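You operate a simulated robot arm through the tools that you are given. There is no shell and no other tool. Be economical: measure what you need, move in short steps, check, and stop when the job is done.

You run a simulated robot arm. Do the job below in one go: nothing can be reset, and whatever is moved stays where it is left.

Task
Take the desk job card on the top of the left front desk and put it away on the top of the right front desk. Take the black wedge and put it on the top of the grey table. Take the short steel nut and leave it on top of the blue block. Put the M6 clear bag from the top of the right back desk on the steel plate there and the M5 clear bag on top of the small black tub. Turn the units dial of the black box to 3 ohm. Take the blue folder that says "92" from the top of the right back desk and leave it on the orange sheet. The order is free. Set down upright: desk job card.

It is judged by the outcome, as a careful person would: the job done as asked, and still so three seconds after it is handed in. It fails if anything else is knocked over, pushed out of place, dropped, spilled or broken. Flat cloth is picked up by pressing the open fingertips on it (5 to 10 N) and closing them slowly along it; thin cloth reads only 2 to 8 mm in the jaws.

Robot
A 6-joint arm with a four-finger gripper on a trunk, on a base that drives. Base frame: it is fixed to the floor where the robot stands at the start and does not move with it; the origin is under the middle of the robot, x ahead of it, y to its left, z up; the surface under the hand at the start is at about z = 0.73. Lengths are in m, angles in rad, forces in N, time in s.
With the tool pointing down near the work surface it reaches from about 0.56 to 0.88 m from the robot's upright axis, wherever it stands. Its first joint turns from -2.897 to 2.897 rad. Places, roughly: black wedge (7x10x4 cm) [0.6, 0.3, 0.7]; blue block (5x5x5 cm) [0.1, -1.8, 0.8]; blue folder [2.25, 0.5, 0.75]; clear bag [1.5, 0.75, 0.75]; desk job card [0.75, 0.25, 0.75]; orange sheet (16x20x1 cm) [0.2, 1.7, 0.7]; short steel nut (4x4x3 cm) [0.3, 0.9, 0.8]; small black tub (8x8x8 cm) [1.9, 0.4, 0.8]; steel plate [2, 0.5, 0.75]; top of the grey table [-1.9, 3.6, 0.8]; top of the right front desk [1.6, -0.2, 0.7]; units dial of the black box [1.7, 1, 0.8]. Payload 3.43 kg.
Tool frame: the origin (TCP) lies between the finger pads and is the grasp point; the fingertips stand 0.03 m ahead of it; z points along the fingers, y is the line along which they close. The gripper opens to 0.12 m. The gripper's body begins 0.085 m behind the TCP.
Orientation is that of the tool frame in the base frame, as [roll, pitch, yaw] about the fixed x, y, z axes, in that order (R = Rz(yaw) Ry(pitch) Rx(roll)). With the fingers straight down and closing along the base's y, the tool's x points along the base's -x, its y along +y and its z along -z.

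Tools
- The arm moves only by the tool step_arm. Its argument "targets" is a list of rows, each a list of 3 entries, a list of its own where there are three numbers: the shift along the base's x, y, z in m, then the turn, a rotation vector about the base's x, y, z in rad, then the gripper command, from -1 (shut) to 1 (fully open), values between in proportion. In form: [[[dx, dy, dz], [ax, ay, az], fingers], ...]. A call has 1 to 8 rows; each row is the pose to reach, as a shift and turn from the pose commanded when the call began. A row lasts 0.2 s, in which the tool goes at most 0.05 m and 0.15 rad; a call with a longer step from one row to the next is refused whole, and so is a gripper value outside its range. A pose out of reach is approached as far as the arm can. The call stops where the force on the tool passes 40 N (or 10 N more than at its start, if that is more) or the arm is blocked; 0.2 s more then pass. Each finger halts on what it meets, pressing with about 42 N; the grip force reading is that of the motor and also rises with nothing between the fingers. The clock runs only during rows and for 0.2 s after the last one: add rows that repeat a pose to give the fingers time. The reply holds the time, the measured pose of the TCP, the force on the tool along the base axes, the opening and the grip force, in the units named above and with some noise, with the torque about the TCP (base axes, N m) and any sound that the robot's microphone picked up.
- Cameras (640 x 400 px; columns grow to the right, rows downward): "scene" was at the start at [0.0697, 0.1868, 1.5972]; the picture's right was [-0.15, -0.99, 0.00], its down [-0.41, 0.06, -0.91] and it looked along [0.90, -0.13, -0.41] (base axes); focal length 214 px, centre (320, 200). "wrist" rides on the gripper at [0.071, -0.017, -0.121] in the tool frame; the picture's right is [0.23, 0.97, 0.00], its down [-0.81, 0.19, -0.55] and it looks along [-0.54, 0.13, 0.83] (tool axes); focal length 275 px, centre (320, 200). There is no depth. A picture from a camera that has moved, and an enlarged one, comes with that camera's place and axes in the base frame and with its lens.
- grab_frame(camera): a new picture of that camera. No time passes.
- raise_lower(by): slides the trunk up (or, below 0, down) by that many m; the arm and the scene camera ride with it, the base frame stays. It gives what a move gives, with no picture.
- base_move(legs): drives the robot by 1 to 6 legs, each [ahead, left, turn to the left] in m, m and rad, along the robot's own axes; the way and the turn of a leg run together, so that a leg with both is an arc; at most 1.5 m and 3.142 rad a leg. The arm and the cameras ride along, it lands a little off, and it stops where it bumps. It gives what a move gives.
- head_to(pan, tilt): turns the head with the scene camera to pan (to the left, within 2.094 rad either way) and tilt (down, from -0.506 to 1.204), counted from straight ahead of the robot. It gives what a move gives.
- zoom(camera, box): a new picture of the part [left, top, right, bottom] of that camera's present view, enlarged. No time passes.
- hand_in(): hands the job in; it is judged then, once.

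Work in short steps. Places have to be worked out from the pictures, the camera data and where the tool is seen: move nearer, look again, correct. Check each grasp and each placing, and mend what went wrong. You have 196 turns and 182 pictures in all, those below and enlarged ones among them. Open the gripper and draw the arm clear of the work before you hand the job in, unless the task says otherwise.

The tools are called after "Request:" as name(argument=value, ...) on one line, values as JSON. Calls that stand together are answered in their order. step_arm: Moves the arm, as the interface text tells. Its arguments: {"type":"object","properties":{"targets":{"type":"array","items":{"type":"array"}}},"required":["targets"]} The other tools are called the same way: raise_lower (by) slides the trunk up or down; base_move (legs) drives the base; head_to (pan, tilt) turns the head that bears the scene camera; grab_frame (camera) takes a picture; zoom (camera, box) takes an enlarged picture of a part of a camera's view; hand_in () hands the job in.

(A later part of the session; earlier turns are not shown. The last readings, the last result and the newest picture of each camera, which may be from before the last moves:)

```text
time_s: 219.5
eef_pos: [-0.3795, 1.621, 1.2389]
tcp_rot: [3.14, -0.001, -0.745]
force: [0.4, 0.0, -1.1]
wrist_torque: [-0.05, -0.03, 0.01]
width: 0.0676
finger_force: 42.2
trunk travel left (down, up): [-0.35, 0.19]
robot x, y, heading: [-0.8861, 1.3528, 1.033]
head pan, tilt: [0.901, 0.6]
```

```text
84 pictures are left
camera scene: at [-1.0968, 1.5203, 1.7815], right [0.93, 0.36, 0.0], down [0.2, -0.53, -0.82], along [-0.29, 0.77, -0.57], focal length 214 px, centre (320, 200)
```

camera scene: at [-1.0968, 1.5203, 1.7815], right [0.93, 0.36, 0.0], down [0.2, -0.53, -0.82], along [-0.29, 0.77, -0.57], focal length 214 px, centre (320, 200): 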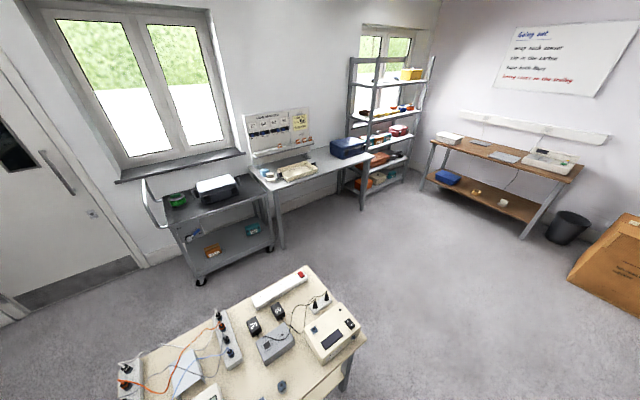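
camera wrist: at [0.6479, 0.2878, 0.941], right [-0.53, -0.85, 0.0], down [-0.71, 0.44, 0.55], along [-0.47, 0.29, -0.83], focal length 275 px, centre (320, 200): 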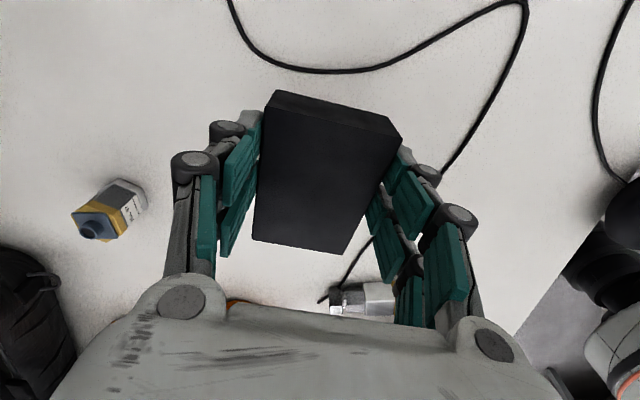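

The grey-topped table stands at the −T wall (front edge T≈−3.2). I drive ahead 1.25 m, turn left and approach.

Request:
base_move(legs=[[1.22, -0.03, 0], [0, 0, 1.53], [1.1, 0, 0]])

Request:
head_to(pan=0.0, tilt=0.9)

Request:
grab_frame(camera="scene")

```text
time_s: 234.8
eef_pos: [-1.448, 3.4703, 1.2397]
tcp_rot: [3.139, 0.0, 0.809]
force: [-0.1, 1.0, -1.9]
wrist_torque: [-0.02, -0.01, -0.02]
width: 0.0676
finger_force: 42.4
trunk travel left (down, up): [-0.35, 0.19]
robot x, y, heading: [-1.1866, 2.9619, 2.589]
head pan, tilt: [0.901, 0.6]
```

```text
time_s: 235.9
eef_pos: [-1.4469, 3.471, 1.2385]
tcp_rot: [3.139, -0.001, 0.808]
force: [-0.4, 0.3, -1.4]
wrist_torque: [-0.02, -0.02, -0.02]
width: 0.0674
finger_force: 42.4
trunk travel left (down, up): [-0.35, 0.19]
robot x, y, heading: [-1.1885, 2.9664, 2.583]
head pan, tilt: [0.0, 0.901]
```

```text
83 pictures are left
camera scene: at [-1.342, 2.8231, 1.7568], right [0.52, 0.85, 0.0], down [0.67, -0.41, -0.62], along [-0.53, 0.33, -0.78], focal length 214 px, centre (320, 200)
```

scene: 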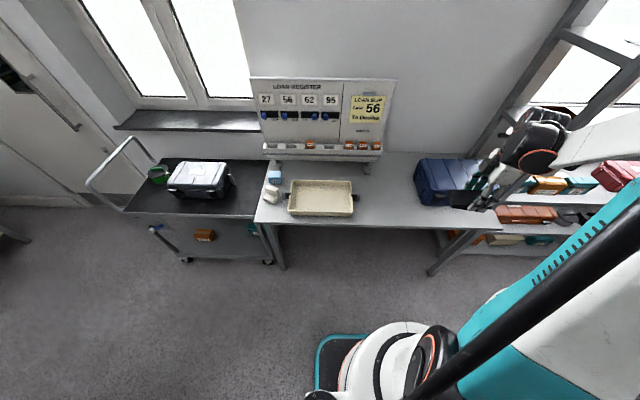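

There's a free spot between the tray and the blue box, around (−1.81, 3.57). I drive 0.15 m nearer, lower the trunk and bring the wedge above it.

Request:
base_move(legs=[[0.15, 0, 0]])

Request:
step_arm(targets=[[[-0.045, 0, 0], [0, 0, 0], -1], [[-0.09, 0, 0], [0, 0, 0], -1], [[-0.135, 0, 0], [0, 0, 0], -1], [[-0.18, 0.0, 0], [0, 0, 0], -1], [[-0.22, 0.01, 0], [0, 0, 0], -1]])

Request:
raise_lower(by=-0.2)

Request:
grab_frame(camera="wrist")

Request:
grab_frame(camera="scene")

```text
time_s: 237.3
eef_pos: [-1.5738, 3.5487, 1.239]
tcp_rot: [3.139, -0.001, 0.807]
force: [-1.5, 0.4, -1.9]
wrist_torque: [-0.02, -0.08, -0.02]
width: 0.0675
finger_force: 42.2
trunk travel left (down, up): [-0.35, 0.19]
robot x, y, heading: [-1.312, 3.0404, 2.592]
head pan, tilt: [0.0, 0.901]
```

```text
time_s: 238.5
eef_pos: [-1.7982, 3.5584, 1.2376]
tcp_rot: [3.138, 0.0, 0.808]
force: [-0.3, -0.1, -2.0]
wrist_torque: [0.01, -0.02, 0.02]
width: 0.0673
finger_force: 41.7
trunk travel left (down, up): [-0.35, 0.19]
robot x, y, heading: [-1.3123, 3.04, 2.589]
head pan, tilt: [0.0, 0.901]
```

```text
time_s: 240.7
eef_pos: [-1.7942, 3.5579, 1.039]
tcp_rot: [-3.141, 0.001, 0.808]
force: [0.4, 0.3, -2.1]
wrist_torque: [0.01, 0.0, -0.01]
width: 0.0675
finger_force: 42.2
trunk travel left (down, up): [-0.15, 0.39]
robot x, y, heading: [-1.3128, 3.0402, 2.584]
head pan, tilt: [0.0, 0.901]
```

```text
82 pictures are left
camera wrist: at [-1.7588, 3.6219, 1.1601], right [0.86, -0.51, 0.0], down [-0.42, -0.72, 0.55], along [-0.28, -0.48, -0.83], focal length 275 px, centre (320, 200)
```

wrist: 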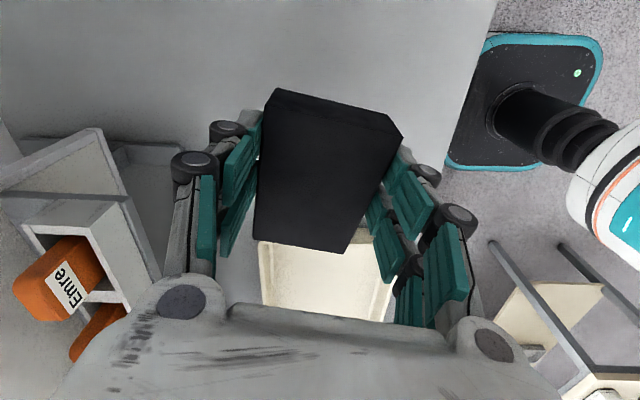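

```text
81 pictures are left
camera scene: at [-1.4674, 2.9005, 1.5569], right [0.53, 0.85, 0.0], down [0.67, -0.41, -0.62], along [-0.53, 0.33, -0.78], focal length 214 px, centre (320, 200)
```

scene: 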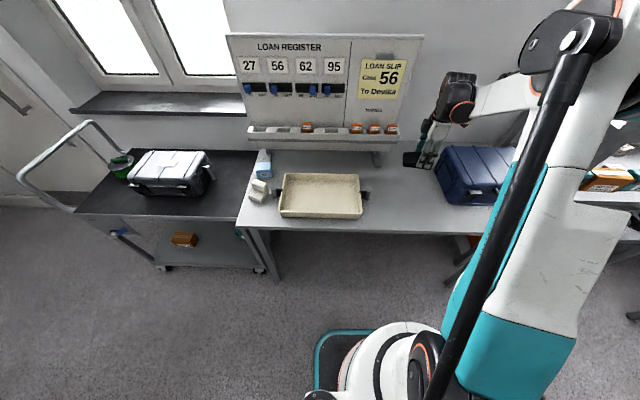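

The wedge is right above the free spot. I descend in steps until contact.

Request:
step_arm(targets=[[[0, 0, -0.045], [0, 0, 0], -1], [[0, 0, -0.09], [0, 0, 0], -1], [[0, 0, -0.135], [0, 0, 0], -1], [[0, 0, -0.17], [0, 0, 0], -1], [[0, 0, -0.19], [0, 0, 0], -1], [[0, 0, -0.2], [0, 0, 0], -1]])

Request:
step_arm(targets=[[[0, 0, -0.008], [0, 0, 0], -1], [[0, 0, -0.016], [0, 0, 0], -1], [[0, 0, -0.024], [0, 0, 0], -1], [[0, 0, -0.032], [0, 0, 0], -1], [[0, 0, -0.04], [0, 0, 0], -1], [[0, 0, -0.048], [0, 0, 0], -1], [[0, 0, -0.056], [0, 0, 0], -1], [[0, 0, -0.064], [0, 0, 0], -1]])

```text
time_s: 242.1
eef_pos: [-1.7959, 3.5597, 0.8409]
tcp_rot: [-3.141, -0.001, 0.809]
force: [-4.9, 7.8, 34.0]
wrist_torque: [-0.22, 0.22, -0.05]
width: 0.0678
finger_force: 41.5
trunk travel left (down, up): [-0.15, 0.39]
robot x, y, heading: [-1.3162, 3.042, 2.589]
head pan, tilt: [0.0, 0.901]
```

```text
time_s: 242.4
eef_pos: [-1.7952, 3.5593, 0.8394]
tcp_rot: [-3.14, 0.001, 0.808]
force: [1.2, -1.4, 27.5]
wrist_torque: [-0.03, 0.12, -0.05]
width: 0.0675
finger_force: 42.3
trunk travel left (down, up): [-0.15, 0.39]
robot x, y, heading: [-1.3102, 3.0393, 2.586]
head pan, tilt: [0.0, 0.901]
stopped in row 1: the force on the tool passed its limit at 58 N (the readings are from after the stop); the commanded pose is now the measured one
```

Contact: the table top is at ≈0.80. I release and lift, then check.

Request:
step_arm(targets=[[[0, 0, 0.001], [0, 0, 0], 0.1], [[0, 0, 0.001], [0, 0, 0], 0.6], [[0, 0, 0.001], [0, 0, 0], 0.9], [[0, 0, 0.04], [0, 0, 0], 0.9], [[0, 0, 0.085], [0, 0, 0], 0.9], [[0.02, -0.02, 0.12], [0, 0, 0], 0.9], [[0.04, -0.04, 0.15], [0, 0, 0], 0.9], [[0.06, -0.06, 0.18], [0, 0, 0], 0.9]])

Request:
grab_frame(camera="scene")

```text
time_s: 244.2
eef_pos: [-1.7347, 3.4985, 1.0168]
tcp_rot: [-3.141, 0.0, 0.806]
force: [0.9, 0.1, -0.7]
wrist_torque: [0.01, -0.01, 0.02]
width: 0.1142
finger_force: 0.1
trunk travel left (down, up): [-0.15, 0.39]
robot x, y, heading: [-1.3153, 3.0396, 2.592]
head pan, tilt: [0.0, 0.901]
```

```text
80 pictures are left
camera scene: at [-1.4671, 2.9002, 1.5568], right [0.53, 0.85, 0.0], down [0.67, -0.41, -0.62], along [-0.53, 0.33, -0.78], focal length 214 px, centre (320, 200)
```

scene: 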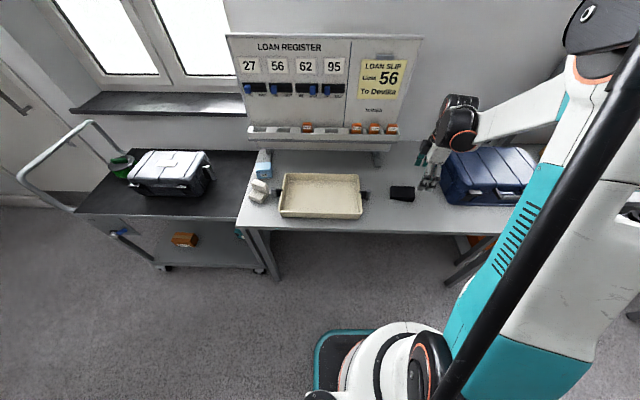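

The wedge rests on the grey table. Next, the back desks: I raise the hand, reverse, turn around, and look along the back lane.

Request:
raise_lower(by=0.2)

Request:
base_move(legs=[[-0.5, 0, 0], [0, 0, -1.57], [0, 0, -1.57], [0.7, 0.3, 0]])

Request:
head_to(pan=0.0, tilt=0.6)

Request:
grab_frame(camera="scene")

```text
time_s: 246.3
eef_pos: [-1.7354, 3.4994, 1.216]
tcp_rot: [3.142, 0.0, 0.808]
force: [-0.1, -0.6, 0.6]
wrist_torque: [-0.01, 0.02, 0.01]
width: 0.114
finger_force: 0.2
trunk travel left (down, up): [-0.35, 0.19]
robot x, y, heading: [-1.3093, 3.0432, 2.591]
head pan, tilt: [0.0, 0.901]
```

```text
time_s: 260.7
eef_pos: [0.2641, 2.1689, 1.2159]
tcp_rot: [3.141, -0.001, -2.373]
force: [-0.6, 0.9, 0.6]
wrist_torque: [0.0, -0.01, 0.01]
width: 0.1141
finger_force: 0.1
trunk travel left (down, up): [-0.35, 0.19]
robot x, y, heading: [-0.1393, 2.6421, -0.593]
head pan, tilt: [0.0, 0.901]
```

```text
time_s: 261.5
eef_pos: [0.2639, 2.1681, 1.2159]
tcp_rot: [-3.141, 0.0, -2.372]
force: [-0.6, -0.7, -0.1]
wrist_torque: [-0.01, -0.01, 0.01]
width: 0.1143
finger_force: 0.1
trunk travel left (down, up): [-0.35, 0.19]
robot x, y, heading: [-0.1459, 2.6454, -0.593]
head pan, tilt: [0.0, 0.6]
```

```text
79 pictures are left
camera scene: at [0.0264, 2.7702, 1.7815], right [-0.56, -0.83, 0.0], down [-0.47, 0.32, -0.82], along [0.68, -0.46, -0.57], focal length 214 px, centre (320, 200)
```

scene: 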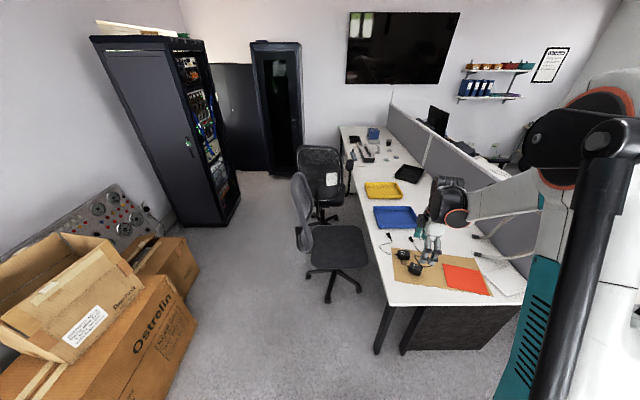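

I see the back lane: chairs at T≈−0.3 and 0.6 (N≈2.2), cartons/rack beyond N≈3.35. I drive along N≈2.9 to past the second chair, then turn to the right back desk.

Request:
base_move(legs=[[0, 0.78, 0], [1.3, 0.02, 0], [1.2, 0.02, 0], [0, 0, -1.56]])

Request:
head_to(pan=0.2, tilt=0.7)

Request:
grab_frame(camera="scene")

```text
time_s: 281.2
eef_pos: [1.8363, 1.4698, 1.2167]
tcp_rot: [-3.141, 0.001, 2.285]
force: [0.2, -1.3, 0.1]
wrist_torque: [-0.01, -0.03, 0.04]
width: 0.114
finger_force: 0.1
trunk travel left (down, up): [-0.35, 0.19]
robot x, y, heading: [2.3304, 1.8538, -2.218]
head pan, tilt: [0.0, 0.6]
```

```text
time_s: 282.0
eef_pos: [1.8373, 1.4699, 1.2162]
tcp_rot: [-3.141, 0.0, 2.285]
force: [-0.1, -0.2, -0.3]
wrist_torque: [0.01, -0.02, -0.04]
width: 0.1143
finger_force: 0.1
trunk travel left (down, up): [-0.35, 0.19]
robot x, y, heading: [2.3317, 1.8506, -2.215]
head pan, tilt: [0.201, 0.7]
```

```text
78 pictures are left
camera scene: at [2.4646, 1.6686, 1.7729], right [-0.9, 0.43, 0.0], down [0.28, 0.58, -0.77], along [-0.33, -0.69, -0.64], focal length 214 px, centre (320, 200)
```

scene: 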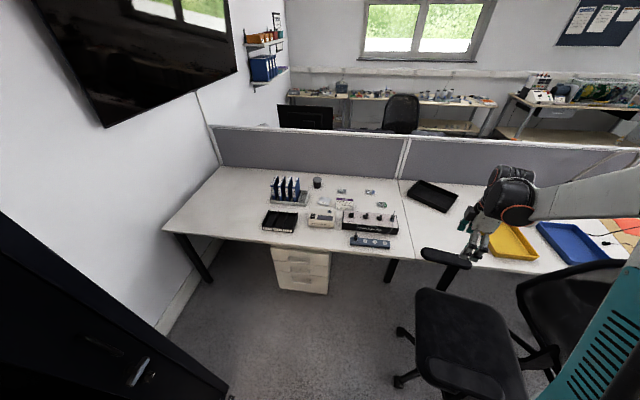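

The right back desk is in full view. I zoom on the items.

Request:
zoom(camera="scene", box=[240, 165, 410, 260])

```text
3.76 times, centred on (325, 212) of scene
camera zoom: at [2.4646, 1.6686, 1.7729], right [-0.9, 0.43, 0.0], down [0.28, 0.58, -0.77], along [-0.33, -0.69, -0.64], focal length 807 px, centre (301, 153)
```

zoom: 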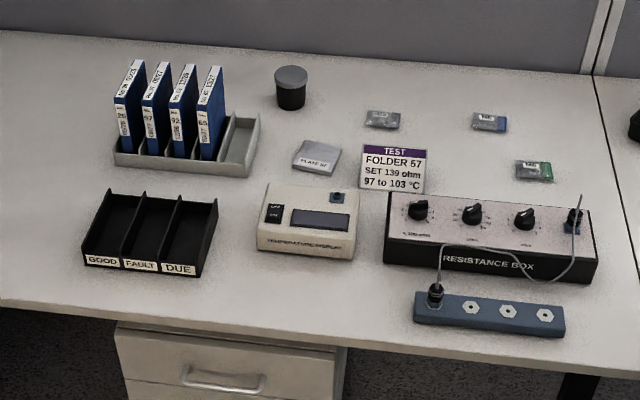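

I can see all: folders (92 is third from left), tub, plate, three tagged bags, and the resistance box; the units dial is the right-most (≈1.72, 0.965). I drive to T≈1.15, N≈2.2.

Request:
base_move(legs=[[0.3, 0.22, 0.06], [0.32, 0, 0]])

Request:
head_to(pan=0.0, tilt=0.95)

Request:
zoom(camera="scene", box=[190, 100, 430, 270])

```text
time_s: 286.1
eef_pos: [1.693, 0.7916, 1.2169]
tcp_rot: [3.141, 0.0, 2.352]
force: [0.4, -0.7, -1.6]
wrist_torque: [0.0, 0.0, -0.03]
width: 0.1143
finger_force: 0.1
trunk travel left (down, up): [-0.35, 0.19]
robot x, y, heading: [2.1598, 1.205, -2.149]
head pan, tilt: [0.201, 0.7]
```

```text
time_s: 286.9
eef_pos: [1.6928, 0.7907, 1.2173]
tcp_rot: [-3.141, 0.001, 2.353]
force: [0.3, -0.1, -0.2]
wrist_torque: [-0.01, 0.02, 0.0]
width: 0.114
finger_force: 0.1
trunk travel left (down, up): [-0.35, 0.19]
robot x, y, heading: [2.1609, 1.2049, -2.154]
head pan, tilt: [0.0, 0.949]
```

```text
2.35 times, centred on (310, 185) of scene
camera zoom: at [2.2981, 1.0502, 1.7532], right [-0.84, 0.55, 0.0], down [0.44, 0.68, -0.58], along [-0.32, -0.49, -0.81], focal length 505 px, centre (344, 235)
```

zoom: 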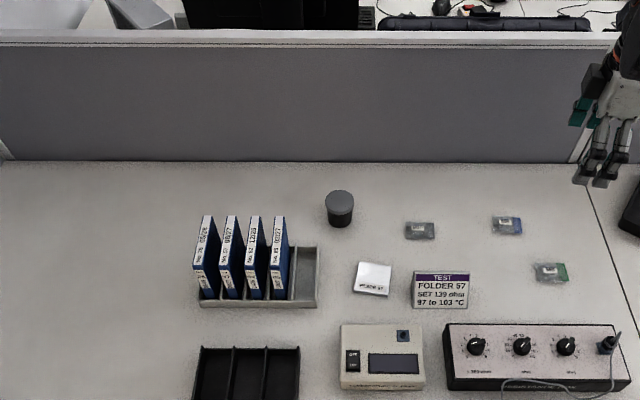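

Request:
zoom(camera="scene", box=[310, 165, 430, 245])

Request:
zoom(camera="scene", box=[255, 165, 345, 225])

```text
5.00 times, centred on (370, 205) of scene
camera zoom: at [2.2981, 1.0502, 1.7532], right [-0.84, 0.55, 0.0], down [0.44, 0.68, -0.58], along [-0.32, -0.49, -0.81], focal length 1072 px, centre (70, 175)
```

zoom: 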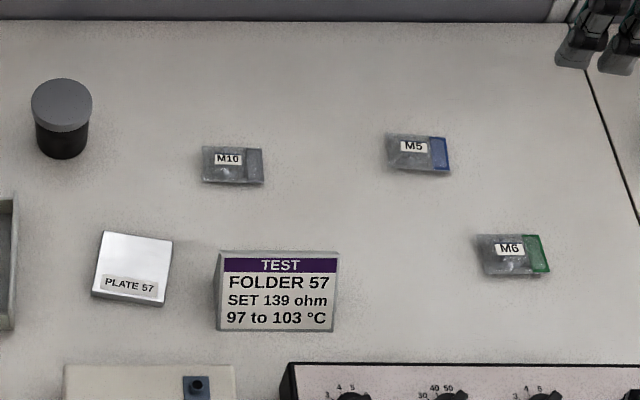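

```text
6.67 times, centred on (300, 195) of scene
camera zoom: at [2.2981, 1.0502, 1.7532], right [-0.84, 0.55, 0.0], down [0.44, 0.68, -0.58], along [-0.32, -0.49, -0.81], focal length 1430 px, centre (453, 233)
```

zoom: 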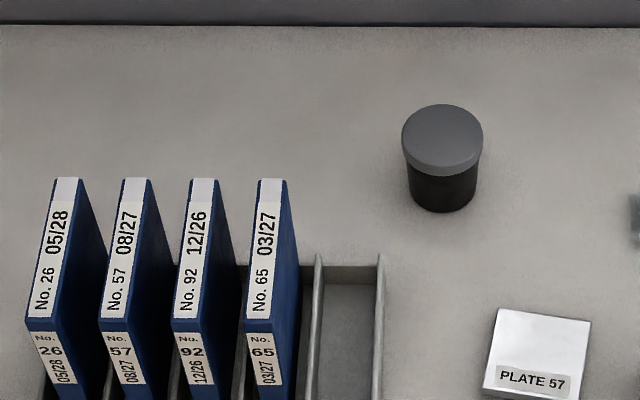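

Labels read: M10, M5 (1.538, 0.644) and M6 (1.551, 0.803). I lower the trunk and bring the hand above the M6 bag.

Request:
raise_lower(by=-0.2)

Request:
step_arm(targets=[[[-0.045, 0.004, 0], [0, 0, -0.1], 0.4], [[-0.09, 0.008, -0.01], [0, 0, -0.1], 0.4], [[-0.13, 0.012, -0.03], [0, 0, -0.1], 0.4], [[-0.142, 0.012, -0.07], [0, 0, -0.1], 0.4], [[-0.142, 0.012, -0.11], [0, 0, -0.1], 0.4]])

Request:
grab_frame(camera="wrist")

```text
time_s: 289.0
eef_pos: [1.692, 0.7929, 1.0167]
tcp_rot: [3.141, 0.0, 2.353]
force: [-0.5, -0.5, 0.4]
wrist_torque: [0.02, 0.0, -0.02]
width: 0.1143
finger_force: 0.1
trunk travel left (down, up): [-0.15, 0.39]
robot x, y, heading: [2.1598, 1.2056, -2.151]
head pan, tilt: [0.0, 0.949]
```

```text
time_s: 290.2
eef_pos: [1.5511, 0.8017, 0.9041]
tcp_rot: [-3.141, 0.0, 2.254]
force: [0.5, -0.7, -0.4]
wrist_torque: [-0.01, 0.04, 0.02]
width: 0.0838
finger_force: 0.1
trunk travel left (down, up): [-0.15, 0.39]
robot x, y, heading: [2.1584, 1.2029, -2.149]
head pan, tilt: [0.0, 0.949]
```

```text
73 pictures are left
camera wrist: at [1.4934, 0.8468, 1.026], right [0.61, 0.79, 0.0], down [0.66, -0.51, 0.55], along [0.44, -0.34, -0.83], focal length 275 px, centre (320, 200)
```

wrist: 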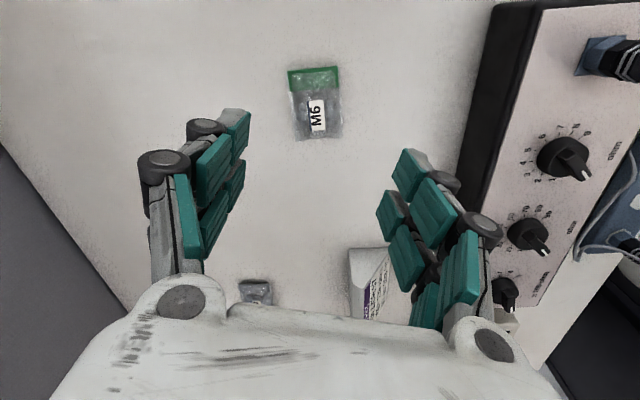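

The M6 bag is centred under the hand; I turn +0.3 rad to align with its sides, descend and grip across its 5 cm width.

Request:
step_arm(targets=[[[-0.001, -0.001, -0.03], [0, 0, 0.1], 0.4], [[-0.002, -0.002, -0.06], [0, 0, 0.2], 0.4], [[-0.002, -0.002, -0.09], [0, 0, 0.3], 0.4], [[-0.002, -0.002, -0.12], [0, 0, 0.3], 0.4], [[-0.002, -0.002, -0.135], [0, 0, 0.3], 0.4], [[-0.002, -0.002, -0.141], [0, 0, 0.3], 0.4]])

Request:
step_arm(targets=[[[0, 0, 0], [0, 0, 0], 0.1], [[0, 0, 0], [0, 0, 0], -0.2], [[0, 0, 0], [0, 0, 0], -0.5], [[0, 0, 0], [0, 0, 0], -0.8], [[0, 0, 0], [0, 0, 0], -1], [[0, 0, 0.015], [0, 0, 0], -1], [[0, 0, 0.05], [0, 0, 0], -1]])

Request:
grab_frame(camera="wrist")

```text
time_s: 291.6
eef_pos: [1.5499, 0.8024, 0.7634]
tcp_rot: [-3.141, 0.0, 2.553]
force: [-1.3, -0.1, 1.0]
wrist_torque: [-0.02, -0.01, 0.01]
width: 0.0841
finger_force: 0.0
trunk travel left (down, up): [-0.15, 0.39]
robot x, y, heading: [2.1626, 1.206, -2.149]
head pan, tilt: [0.0, 0.949]
```

```text
time_s: 293.2
eef_pos: [1.5502, 0.8027, 0.8161]
tcp_rot: [-3.141, 0.001, 2.553]
force: [0.4, -0.7, -0.8]
wrist_torque: [0.01, -0.02, 0.0]
width: 0.0469
finger_force: 41.9
trunk travel left (down, up): [-0.15, 0.39]
robot x, y, heading: [2.1652, 1.2047, -2.147]
head pan, tilt: [0.0, 0.949]
```

```text
72 pictures are left
camera wrist: at [1.4804, 0.8278, 0.937], right [0.35, 0.94, 0.0], down [0.78, -0.29, 0.55], along [0.52, -0.19, -0.83], focal length 275 px, centre (320, 200)
```

wrist: 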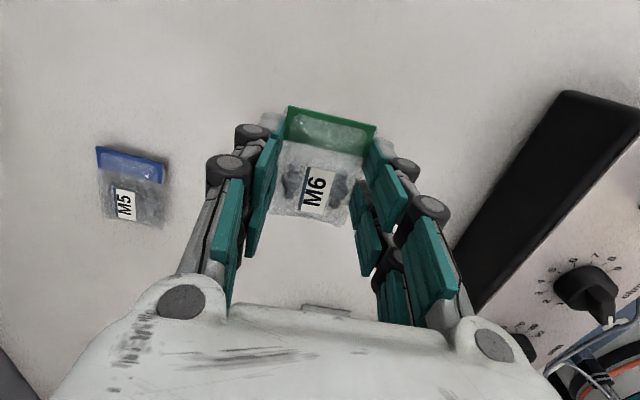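

M6 is held. I carry it at z≈0.92 over to the steel plate (1.912, 0.587).

Request:
step_arm(targets=[[[0, 0, 0.045], [0, 0, 0], -1], [[0.01, -0.006, 0.09], [0, 0, 0], -1], [[0.05, -0.03, 0.1], [0, 0, 0], -1], [[0.09, -0.053, 0.1], [0, 0, 0], -1], [[0.13, -0.077, 0.1], [0, 0, 0], -1], [[0.17, -0.1, 0.1], [0, 0, 0], -1], [[0.21, -0.124, 0.1], [0, 0, 0], -1], [[0.25, -0.148, 0.1], [0, 0, 0], -1]])

Request:
step_arm(targets=[[[0.04, -0.024, 0], [0, 0, 0], -1], [[0.08, -0.047, 0], [0, 0, 0], -1], [[0.113, -0.066, -0.01], [0, 0, 0], -1], [[0.113, -0.066, -0.05], [0, 0, 0], -1]])

Request:
grab_frame(camera="wrist")

Request:
zoom(camera="scene", box=[270, 150, 390, 230])

```text
time_s: 295.0
eef_pos: [1.7999, 0.6564, 0.9171]
tcp_rot: [3.141, 0.001, 2.551]
force: [-0.2, 0.3, -0.7]
wrist_torque: [0.0, -0.01, 0.03]
width: 0.0473
finger_force: 42.2
trunk travel left (down, up): [-0.15, 0.39]
robot x, y, heading: [2.1619, 1.1998, -2.151]
head pan, tilt: [0.0, 0.949]
```

```text
time_s: 296.0
eef_pos: [1.9157, 0.5899, 0.8654]
tcp_rot: [-3.141, -0.001, 2.553]
force: [0.4, 0.8, 0.2]
wrist_torque: [-0.02, 0.02, 0.0]
width: 0.0472
finger_force: 41.7
trunk travel left (down, up): [-0.15, 0.39]
robot x, y, heading: [2.1594, 1.202, -2.144]
head pan, tilt: [0.0, 0.949]
```

```text
71 pictures are left
camera wrist: at [1.8468, 0.6154, 0.986], right [0.35, 0.94, 0.0], down [0.78, -0.29, 0.55], along [0.52, -0.19, -0.83], focal length 275 px, centre (320, 200)
```

wrist: 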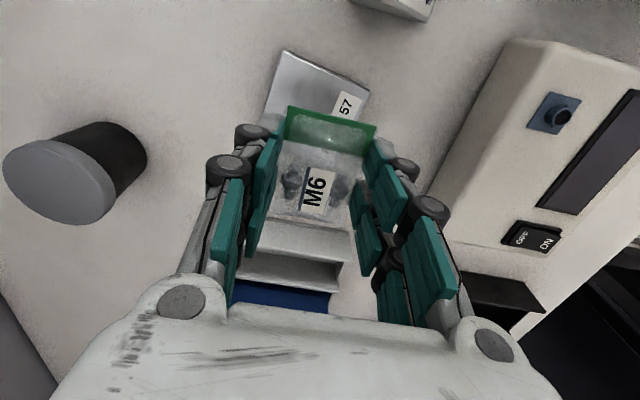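

```text
5.00 times, centred on (330, 190) of scene
camera zoom: at [2.2986, 1.0499, 1.553], right [-0.84, 0.55, 0.0], down [0.44, 0.68, -0.58], along [-0.32, -0.49, -0.81], focal length 1072 px, centre (270, 250)
```

zoom: 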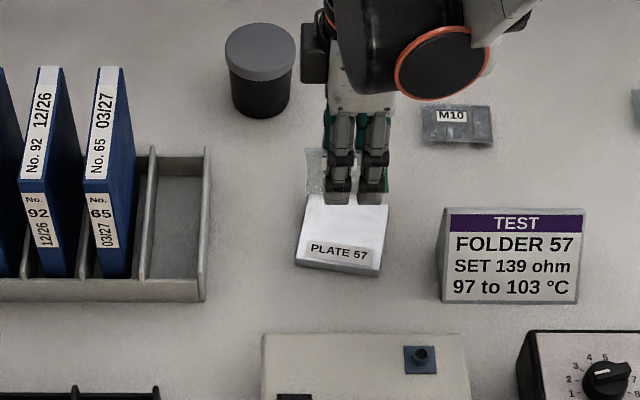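

The plate centre is ≈ (1.910, 0.587), right below. I lower until contact and release.

Request:
step_arm(targets=[[[-0.005, 0, -0.035], [0, 0, 0], -1], [[-0.005, 0, -0.065], [0, 0, 0], -1], [[-0.005, 0, -0.077], [0, 0, 0], -1], [[-0.005, 0, -0.083], [0, 0, 0], -1], [[-0.005, 0, -0.087], [0, 0, 0], -1], [[-0.005, 0, -0.091], [0, 0, 0], -1]])

```text
time_s: 297.4
eef_pos: [1.9064, 0.5879, 0.7758]
tcp_rot: [-3.14, -0.001, 2.554]
force: [-1.9, -4.0, 23.4]
wrist_torque: [-0.19, -0.01, -0.01]
width: 0.0472
finger_force: 42.0
trunk travel left (down, up): [-0.15, 0.39]
robot x, y, heading: [2.1617, 1.205, -2.15]
head pan, tilt: [0.0, 0.949]
```

Contact (23 N). I release and lift.

Request:
step_arm(targets=[[[0, 0, 0.001], [0, 0, 0], -0.1], [[0, 0, 0.001], [0, 0, 0], 0.2], [[0, 0, 0.002], [0, 0, 0], 0.4], [[0, 0, 0.04], [0, 0, 0], 0.4], [[-0.02, 0.01, 0.08], [0, 0, 0], 0.4], [[-0.05, 0.03, 0.11], [0, 0, 0], 0.4], [[-0.09, 0.03, 0.13], [0, 0, 0], 0.4], [[-0.13, 0.03, 0.14], [0, 0, 0], 0.4]])

Request:
step_arm(targets=[[[-0.045, 0.01, 0], [0, 0, 0], 0.4], [[-0.09, 0.01, 0], [0, 0, -0.08], 0.4], [[-0.135, 0.01, 0], [0, 0, -0.15], 0.4], [[-0.18, 0.015, 0], [0, 0, -0.15], 0.4], [[-0.22, 0.02, -0.01], [0, 0, -0.15], 0.4], [[-0.238, 0.026, -0.02], [0, 0, -0.15], 0.4]])

Request:
zoom(camera="scene", box=[270, 150, 390, 230])

Request:
grab_frame(camera="wrist")

```text
time_s: 299.2
eef_pos: [1.7764, 0.6182, 0.916]
tcp_rot: [-3.141, 0.001, 2.554]
force: [-0.7, -0.1, 0.5]
wrist_torque: [-0.01, -0.02, -0.02]
width: 0.0843
finger_force: 0.1
trunk travel left (down, up): [-0.15, 0.39]
robot x, y, heading: [2.1589, 1.2021, -2.152]
head pan, tilt: [0.0, 0.949]
```

```text
time_s: 300.6
eef_pos: [1.5364, 0.6448, 0.8928]
tcp_rot: [-3.142, -0.002, 2.404]
force: [0.3, -0.7, 0.4]
wrist_torque: [0.01, -0.02, -0.02]
width: 0.084
finger_force: 0.1
trunk travel left (down, up): [-0.15, 0.39]
robot x, y, heading: [2.1592, 1.2041, -2.146]
head pan, tilt: [0.0, 0.949]
```

```text
5.00 times, centred on (330, 190) of scene
camera zoom: at [2.2979, 1.0503, 1.5531], right [-0.84, 0.55, 0.0], down [0.44, 0.68, -0.58], along [-0.32, -0.49, -0.81], focal length 1072 px, centre (270, 250)
```

zoom: 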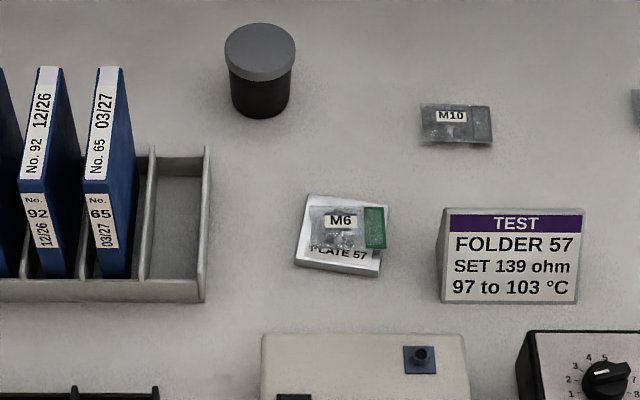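

```text
68 pictures are left
camera wrist: at [1.4726, 0.6804, 1.0153], right [0.48, 0.87, 0.0], down [0.73, -0.4, 0.55], along [0.48, -0.27, -0.83], focal length 275 px, centre (320, 200)
```

wrist: 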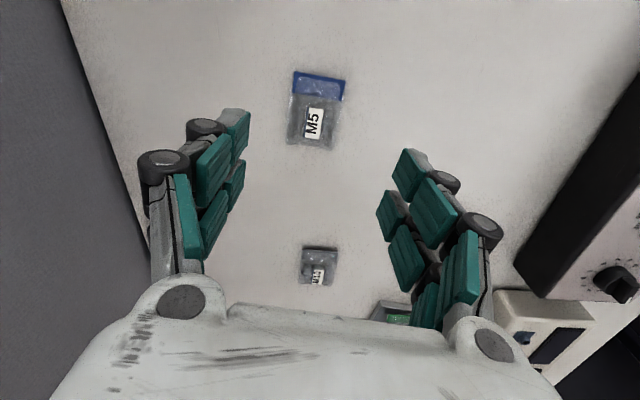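

M6 lies on the plate. M5 is under the hand at ≈ (1.536, 0.638); I align (+0.1), descend and grip.

Request:
step_arm(targets=[[[0, -0.006, -0.03], [0, 0, 0.1], 0.4], [[0, -0.006, -0.07], [0, 0, 0.1], 0.4], [[0, -0.006, -0.105], [0, 0, 0.1], 0.4], [[0, -0.006, -0.123], [0, 0, 0.1], 0.4], [[0, -0.006, -0.13], [0, 0, 0.1], 0.4]])

Request:
step_arm(targets=[[[0, 0, 0], [0, 0, 0], 0.1], [[0, 0, 0], [0, 0, 0], -0.2], [[0, 0, 0], [0, 0, 0], -0.5], [[0, 0, 0], [0, 0, 0], -0.8], [[0, 0, 0], [0, 0, 0], -1], [[0, 0, 0.015], [0, 0, 0], -1], [[0, 0, 0.05], [0, 0, 0], -1], [[0, 0, 0.1], [0, 0, 0], -1]])

Request:
grab_frame(camera="wrist")

```text
time_s: 301.8
eef_pos: [1.539, 0.637, 0.7637]
tcp_rot: [-3.141, 0.0, 2.502]
force: [-0.2, 0.3, -0.7]
wrist_torque: [-0.02, 0.03, 0.01]
width: 0.0839
finger_force: 0.0
trunk travel left (down, up): [-0.15, 0.39]
robot x, y, heading: [2.1635, 1.2049, -2.148]
head pan, tilt: [0.0, 0.949]
```

```text
time_s: 303.6
eef_pos: [1.5394, 0.6384, 0.8663]
tcp_rot: [3.141, 0.0, 2.504]
force: [-0.3, 0.1, 0.5]
wrist_torque: [-0.02, 0.0, -0.02]
width: 0.0468
finger_force: 42.0
trunk travel left (down, up): [-0.15, 0.39]
robot x, y, heading: [2.1598, 1.2038, -2.146]
head pan, tilt: [0.0, 0.949]
```

```text
67 pictures are left
camera wrist: at [1.4724, 0.6665, 0.9886], right [0.39, 0.92, 0.0], down [0.77, -0.33, 0.55], along [0.51, -0.22, -0.83], focal length 275 px, centre (320, 200)
```

wrist: 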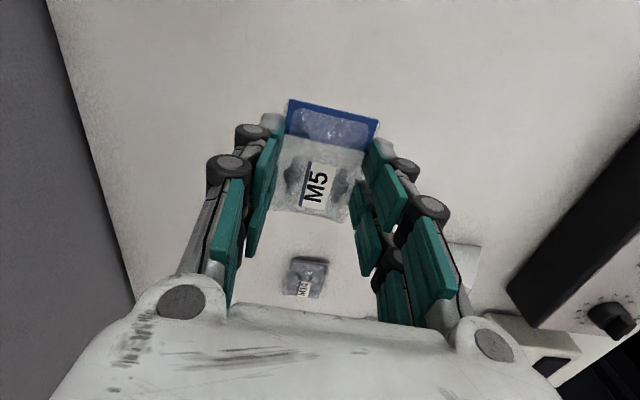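

M5 held. I carry it at z≈0.95 to above the tub lid (1.88, 0.399).

Request:
step_arm(targets=[[[0.01, -0.007, 0.045], [0, 0, 0], -1], [[0.03, -0.021, 0.085], [0, 0, 0], -1], [[0.07, -0.049, 0.09], [0, 0, 0], -1], [[0.11, -0.077, 0.09], [0, 0, 0], -1], [[0.15, -0.105, 0.09], [0, 0, 0], -1], [[0.19, -0.133, 0.09], [0, 0, 0], -1], [[0.23, -0.161, 0.09], [0, 0, 0], -1], [[0.27, -0.189, 0.09], [0, 0, 0], -1]])

Request:
step_arm(targets=[[[0.04, -0.028, 0], [0, 0, 0], -1], [[0.073, -0.051, 0], [0, 0, 0], -1], [[0.073, -0.051, -0.03], [0, 0, 0], -1], [[0.073, -0.051, -0.06], [0, 0, 0], -1]])

Request:
grab_frame(camera="wrist")

Request:
zoom(camera="scene", box=[270, 130, 390, 210])

```text
time_s: 305.4
eef_pos: [1.8111, 0.449, 0.9541]
tcp_rot: [3.141, 0.0, 2.502]
force: [-0.8, 0.0, -0.2]
wrist_torque: [0.03, 0.03, 0.02]
width: 0.047
finger_force: 41.7
trunk travel left (down, up): [-0.15, 0.39]
robot x, y, heading: [2.1608, 1.2004, -2.145]
head pan, tilt: [0.0, 0.949]
```

```text
time_s: 306.4
eef_pos: [1.8847, 0.3978, 0.8938]
tcp_rot: [3.141, 0.001, 2.503]
force: [0.7, 0.3, -1.1]
wrist_torque: [-0.02, -0.02, 0.01]
width: 0.0468
finger_force: 41.9
trunk travel left (down, up): [-0.15, 0.39]
robot x, y, heading: [2.1635, 1.204, -2.144]
head pan, tilt: [0.0, 0.949]
```

```text
66 pictures are left
camera wrist: at [1.8169, 0.428, 1.0163], right [0.39, 0.92, 0.0], down [0.77, -0.33, 0.55], along [0.51, -0.22, -0.83], focal length 275 px, centre (320, 200)
```

wrist: 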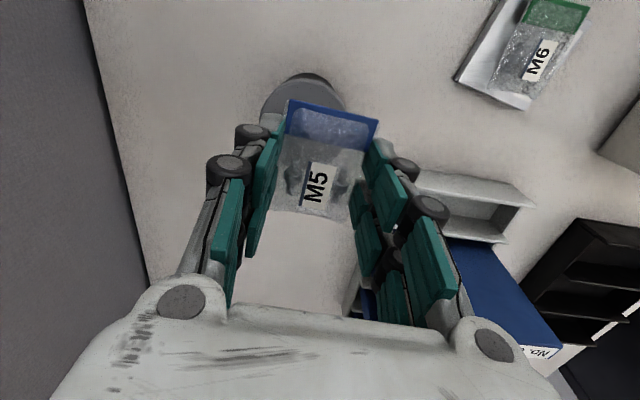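

```text
5.00 times, centred on (330, 170) of scene
camera zoom: at [2.298, 1.0501, 1.5531], right [-0.84, 0.55, 0.0], down [0.44, 0.68, -0.58], along [-0.32, -0.49, -0.81], focal length 1072 px, centre (270, 350)
```

zoom: 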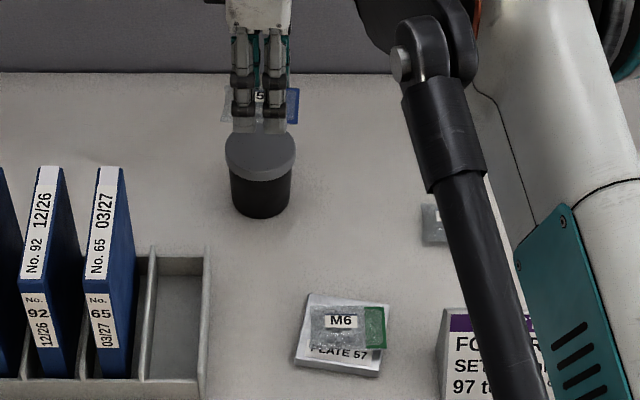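

The bag hangs nearly over the lid; I correct by (−6, −2) mm, lower to contact and release.

Request:
step_arm(targets=[[[-0.006, -0.002, -0.02], [0, 0, 0], -1], [[-0.006, -0.002, -0.035], [0, 0, 0], -1], [[-0.006, -0.002, -0.043], [0, 0, 0], -1], [[-0.006, -0.002, -0.048], [0, 0, 0], -1], [[-0.006, -0.002, -0.052], [0, 0, 0], -1], [[-0.006, -0.002, -0.056], [0, 0, 0], -1]])

```text
time_s: 307.8
eef_pos: [1.8773, 0.3975, 0.8408]
tcp_rot: [-3.141, -0.001, 2.503]
force: [-1.1, -0.9, 6.5]
wrist_torque: [-0.05, 0.1, 0.01]
width: 0.0469
finger_force: 42.4
trunk travel left (down, up): [-0.15, 0.39]
robot x, y, heading: [2.1597, 1.2052, -2.148]
head pan, tilt: [0.0, 0.949]
```

Light contact. I open slowly with a 1 mm lift, then withdraw upward.

Request:
step_arm(targets=[[[0, 0, 0.001], [0, 0, 0], -0.15], [[0, 0, 0.001], [0, 0, 0], -0.05], [[0, 0, 0.001], [0, 0, 0], 0.15], [[0, 0, 0.001], [0, 0, 0], 0.4], [[0, 0, 0.035], [0, 0, 0], 0.4], [[0, 0, 0.08], [0, 0, 0], 0.4], [[0.01, 0.03, 0.11], [0, 0, 0], 0.4], [[0.02, 0.06, 0.14], [0, 0, 0], 0.4]])

Request:
zoom(camera="scene", box=[270, 130, 390, 210])

```text
time_s: 309.6
eef_pos: [1.8951, 0.4573, 0.9768]
tcp_rot: [3.141, 0.0, 2.504]
force: [0.4, 0.1, 0.4]
wrist_torque: [-0.04, -0.01, -0.02]
width: 0.0843
finger_force: 0.0
trunk travel left (down, up): [-0.15, 0.39]
robot x, y, heading: [2.1611, 1.2047, -2.148]
head pan, tilt: [0.0, 0.949]
```

```text
5.00 times, centred on (330, 170) of scene
camera zoom: at [2.2985, 1.051, 1.5532], right [-0.84, 0.55, 0.0], down [0.44, 0.68, -0.58], along [-0.32, -0.49, -0.81], focal length 1072 px, centre (270, 350)
```

zoom: 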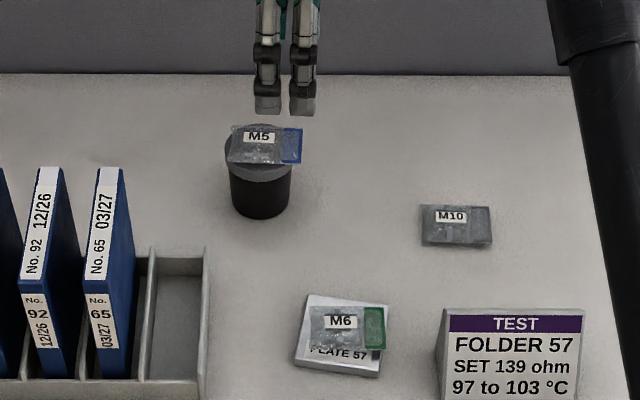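

M5 rests on the tub. Now the dial: I back the base 0.15 m for reach and zoom on the resistance box.

Request:
base_move(legs=[[-0.15, 0, 0]])

Request:
zoom(camera="scene", box=[350, 180, 470, 255])

```text
time_s: 311.0
eef_pos: [1.9771, 0.5795, 0.9774]
tcp_rot: [-3.141, 0.0, 2.507]
force: [-0.5, 1.4, -0.4]
wrist_torque: [-0.03, 0.03, 0.0]
width: 0.0837
finger_force: 0.1
trunk travel left (down, up): [-0.15, 0.39]
robot x, y, heading: [2.2427, 1.3291, -2.146]
head pan, tilt: [0.0, 0.949]
```

```text
5.33 times, centred on (410, 218) of scene
camera zoom: at [2.3789, 1.1741, 1.5532], right [-0.84, 0.54, 0.0], down [0.44, 0.68, -0.58], along [-0.32, -0.49, -0.81], focal length 1144 px, centre (-160, 107)
```

zoom: 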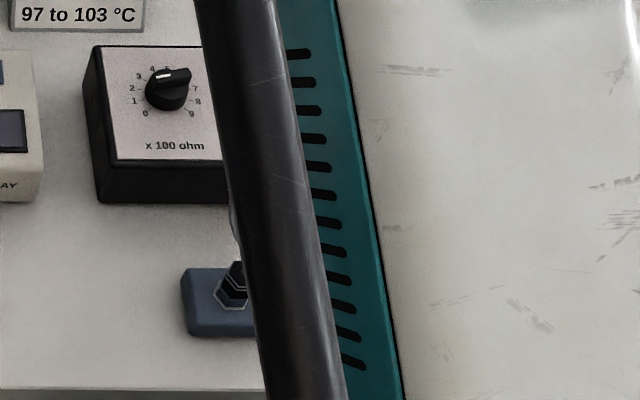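

I move the hand over toward the units dial (≈1.72, 0.965), staying high.

Request:
step_arm(targets=[[[-0.02, 0.035, 0.03], [0, 0, 0], 0.0], [[-0.04, 0.075, 0.05], [0, 0, 0], 0.0], [[-0.065, 0.115, 0.05], [0, 0, 0], 0.0], [[-0.09, 0.155, 0.05], [0, 0, 0], 0.0], [[-0.115, 0.195, 0.05], [0, 0, 0], 0.0], [[-0.14, 0.235, 0.05], [0, 0, 0], 0.0], [[-0.165, 0.275, 0.05], [0, 0, 0], 0.0], [[-0.19, 0.315, 0.05], [0, 0, 0], 0.0]])

Request:
step_arm(targets=[[[-0.025, 0.03, 0], [0, 0, 0], 0.0], [[-0.055, 0.06, 0], [0, 0, 0], 0.0], [[-0.067, 0.07, 0], [0, 0, 0], 0.0]])

Request:
grab_frame(camera="wrist")

```text
refused: row 1 steps farther than a row can; nothing moved
```

```text
time_s: 311.8
eef_pos: [1.9099, 0.6493, 0.9767]
tcp_rot: [-3.141, 0.0, 2.509]
force: [-0.5, 0.3, -0.7]
wrist_torque: [0.01, 0.01, -0.02]
width: 0.0602
finger_force: 0.0
trunk travel left (down, up): [-0.15, 0.39]
robot x, y, heading: [2.2424, 1.3258, -2.146]
head pan, tilt: [0.0, 0.949]
```

```text
62 pictures are left
camera wrist: at [1.8423, 0.6772, 1.098], right [0.39, 0.92, 0.0], down [0.77, -0.33, 0.55], along [0.51, -0.22, -0.83], focal length 275 px, centre (320, 200)
```

wrist: 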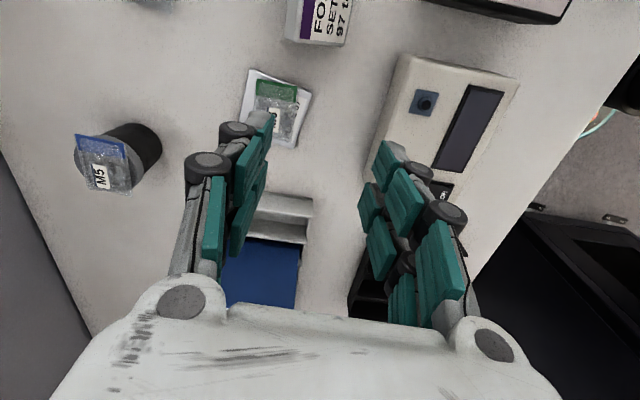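

Request:
step_arm(targets=[[[-0.02, 0.03, 0.03], [0, 0, 0], 0.0], [[-0.045, 0.07, 0.04], [0, 0, 0], 0.0], [[-0.07, 0.11, 0.04], [0, 0, 0], 0.0], [[-0.095, 0.15, 0.04], [0, 0, 0], 0.0], [[-0.12, 0.19, 0.04], [0, 0, 0], 0.0], [[-0.145, 0.23, 0.04], [0, 0, 0], 0.0], [[-0.17, 0.27, 0.04], [0, 0, 0], 0.0], [[-0.19, 0.305, 0.04], [0, 0, 0], 0.0]])

Request:
grab_frame(camera="wrist")

```text
time_s: 313.6
eef_pos: [1.7192, 0.9531, 1.0152]
tcp_rot: [3.14, -0.002, 2.509]
force: [-0.6, 0.0, 0.3]
wrist_torque: [0.02, 0.02, -0.01]
width: 0.06
finger_force: 0.1
trunk travel left (down, up): [-0.15, 0.39]
robot x, y, heading: [2.2398, 1.3241, -2.151]
head pan, tilt: [0.0, 0.949]
```

```text
61 pictures are left
camera wrist: at [1.6513, 0.9823, 1.1372], right [0.39, 0.92, 0.0], down [0.77, -0.33, 0.55], along [0.51, -0.22, -0.83], focal length 275 px, centre (320, 200)
```

wrist: 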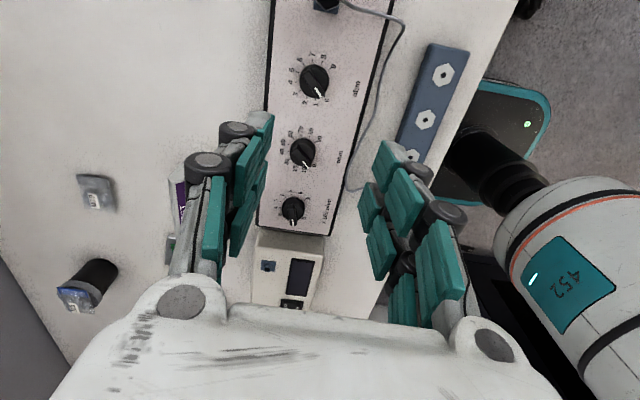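

Three dials visible; the top one in the picture is the units dial. I zoom in.

Request:
zoom(camera="wrist", box=[255, 20, 395, 130])

```text
3.64 times, centred on (325, 75) of wrist
camera zoom: at [1.6513, 0.9823, 1.1372], right [0.39, 0.92, 0.0], down [0.77, -0.33, 0.55], along [0.51, -0.22, -0.83], focal length 1001 px, centre (302, 654)
```

zoom: 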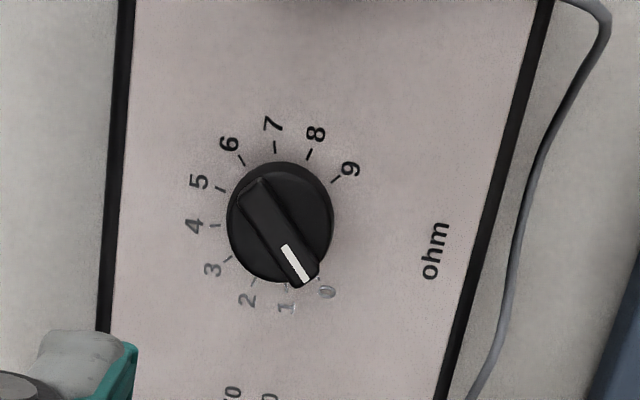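

The pointer is at 0; digits increase clockwise (30° each), so 3 needs −90°. The pointer direction is ≈8–12°, so I turn the hand +0.8 rad to close across the pointer bar, centre over (1.702, 0.955), and come lower.

Request:
step_arm(targets=[[[-0.004, 0.001, -0.01], [0, 0, 0.14], -0.3], [[-0.008, 0.002, -0.02], [0, 0, 0.28], -0.3], [[-0.012, 0.002, -0.03], [0, 0, 0.42], -0.3], [[-0.017, 0.002, -0.04], [0, 0, 0.56], -0.3], [[-0.017, 0.002, -0.05], [0, 0, 0.7], -0.3], [[-0.017, 0.002, -0.06], [0, 0, 0.8], -0.3], [[-0.017, 0.002, -0.08], [0, 0, 0.8], -0.3]])

Request:
grab_frame(camera="wrist")

Request:
zoom(camera="wrist", box=[250, 50, 390, 190])

```text
time_s: 315.2
eef_pos: [1.7046, 0.9543, 0.9357]
tcp_rot: [3.141, 0.001, -2.973]
force: [0.3, -0.1, -0.4]
wrist_torque: [0.01, -0.01, -0.01]
width: 0.042
finger_force: 0.2
trunk travel left (down, up): [-0.15, 0.39]
robot x, y, heading: [2.2406, 1.3287, -2.143]
head pan, tilt: [0.0, 0.949]
```

```text
59 pictures are left
camera wrist: at [1.6359, 0.926, 1.0578], right [-0.39, 0.92, 0.0], down [0.77, 0.32, 0.55], along [0.51, 0.21, -0.83], focal length 275 px, centre (320, 200)
```

wrist: 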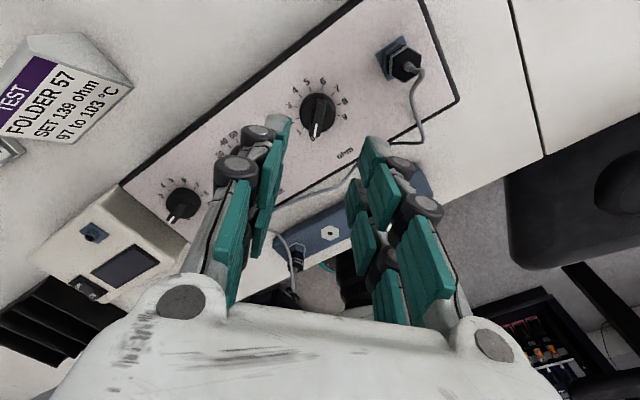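

```text
2.86 times, centred on (320, 120) of wrist
camera zoom: at [1.6359, 0.926, 1.0578], right [-0.39, 0.92, 0.0], down [0.77, 0.32, 0.55], along [0.51, 0.21, -0.83], focal length 786 px, centre (320, 429)
```

zoom: 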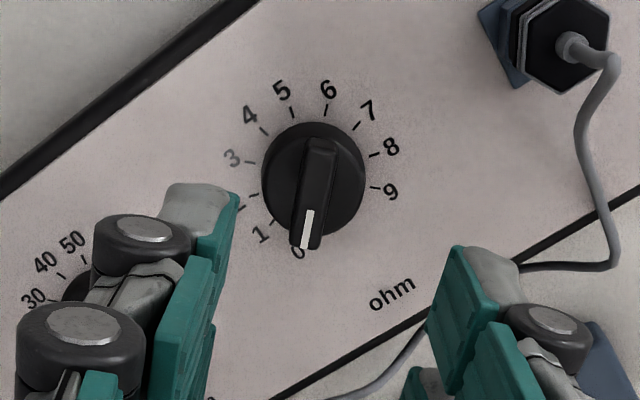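

Triangulating from two views puts the knob top at (1.704, 0.952, 0.82). I descend so the fingertips straddle the pointer bar, then close gently.

Request:
step_arm(targets=[[[-0.0005, -0.002, -0.04], [0, 0, 0.03], -0.3], [[-0.0005, -0.002, -0.07], [0, 0, 0.03], -0.3], [[-0.0005, -0.002, -0.085], [0, 0, 0.03], -0.3], [[-0.0005, -0.002, -0.093], [0, 0, 0.03], -0.3]])

Request:
zoom(camera="wrist", box=[230, 80, 410, 240])

```text
time_s: 316.2
eef_pos: [1.7035, 0.9547, 0.8428]
tcp_rot: [-3.141, -0.001, -2.946]
force: [0.3, 0.7, 0.3]
wrist_torque: [-0.01, 0.02, -0.01]
width: 0.0418
finger_force: 0.0
trunk travel left (down, up): [-0.15, 0.39]
robot x, y, heading: [2.2415, 1.3242, -2.146]
head pan, tilt: [0.0, 0.949]
```

```text
2.50 times, centred on (320, 160) of wrist
camera zoom: at [1.6359, 0.9234, 0.9645], right [-0.41, 0.91, 0.0], down [0.76, 0.35, 0.55], along [0.5, 0.23, -0.83], focal length 688 px, centre (320, 300)
```

zoom: 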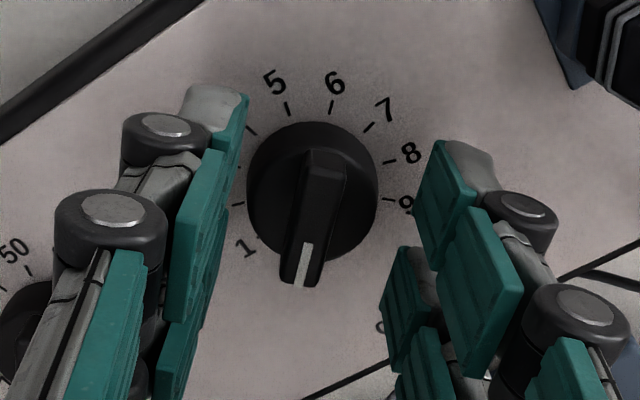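

The fingers straddle the knob; I shift 2.5 mm, go 6 mm lower and close.

Request:
step_arm(targets=[[[0.001, -0.0024, -0.003], [0, 0, 0], -0.3], [[0.001, -0.0024, -0.006], [0, 0, 0], -0.3], [[0.001, -0.0024, -0.006], [0, 0, 0], -0.5], [[0.001, -0.0024, -0.006], [0, 0, 0], -0.7], [[0.001, -0.0024, -0.006], [0, 0, 0], -0.9], [[0.001, -0.0024, -0.006], [0, 0, 0], -1.0]])

Request:
zoom(camera="wrist", box=[230, 80, 410, 240])

```text
time_s: 317.6
eef_pos: [1.7032, 0.9522, 0.8378]
tcp_rot: [-3.141, 0.001, -2.946]
force: [-0.2, 9.2, 0.2]
wrist_torque: [0.27, 0.06, 0.0]
width: 0.0297
finger_force: 42.3
trunk travel left (down, up): [-0.15, 0.39]
robot x, y, heading: [2.2436, 1.3275, -2.142]
head pan, tilt: [0.0, 0.949]
```

```text
2.50 times, centred on (320, 160) of wrist
camera zoom: at [1.6362, 0.9217, 0.9595], right [-0.41, 0.91, 0.0], down [0.76, 0.35, 0.55], along [0.5, 0.23, -0.83], focal length 688 px, centre (320, 300)
```

zoom: 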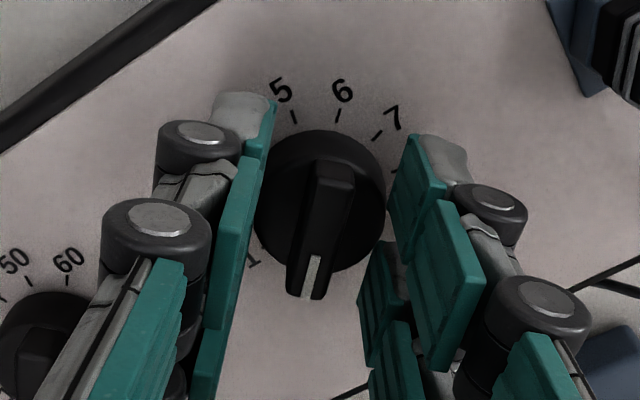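

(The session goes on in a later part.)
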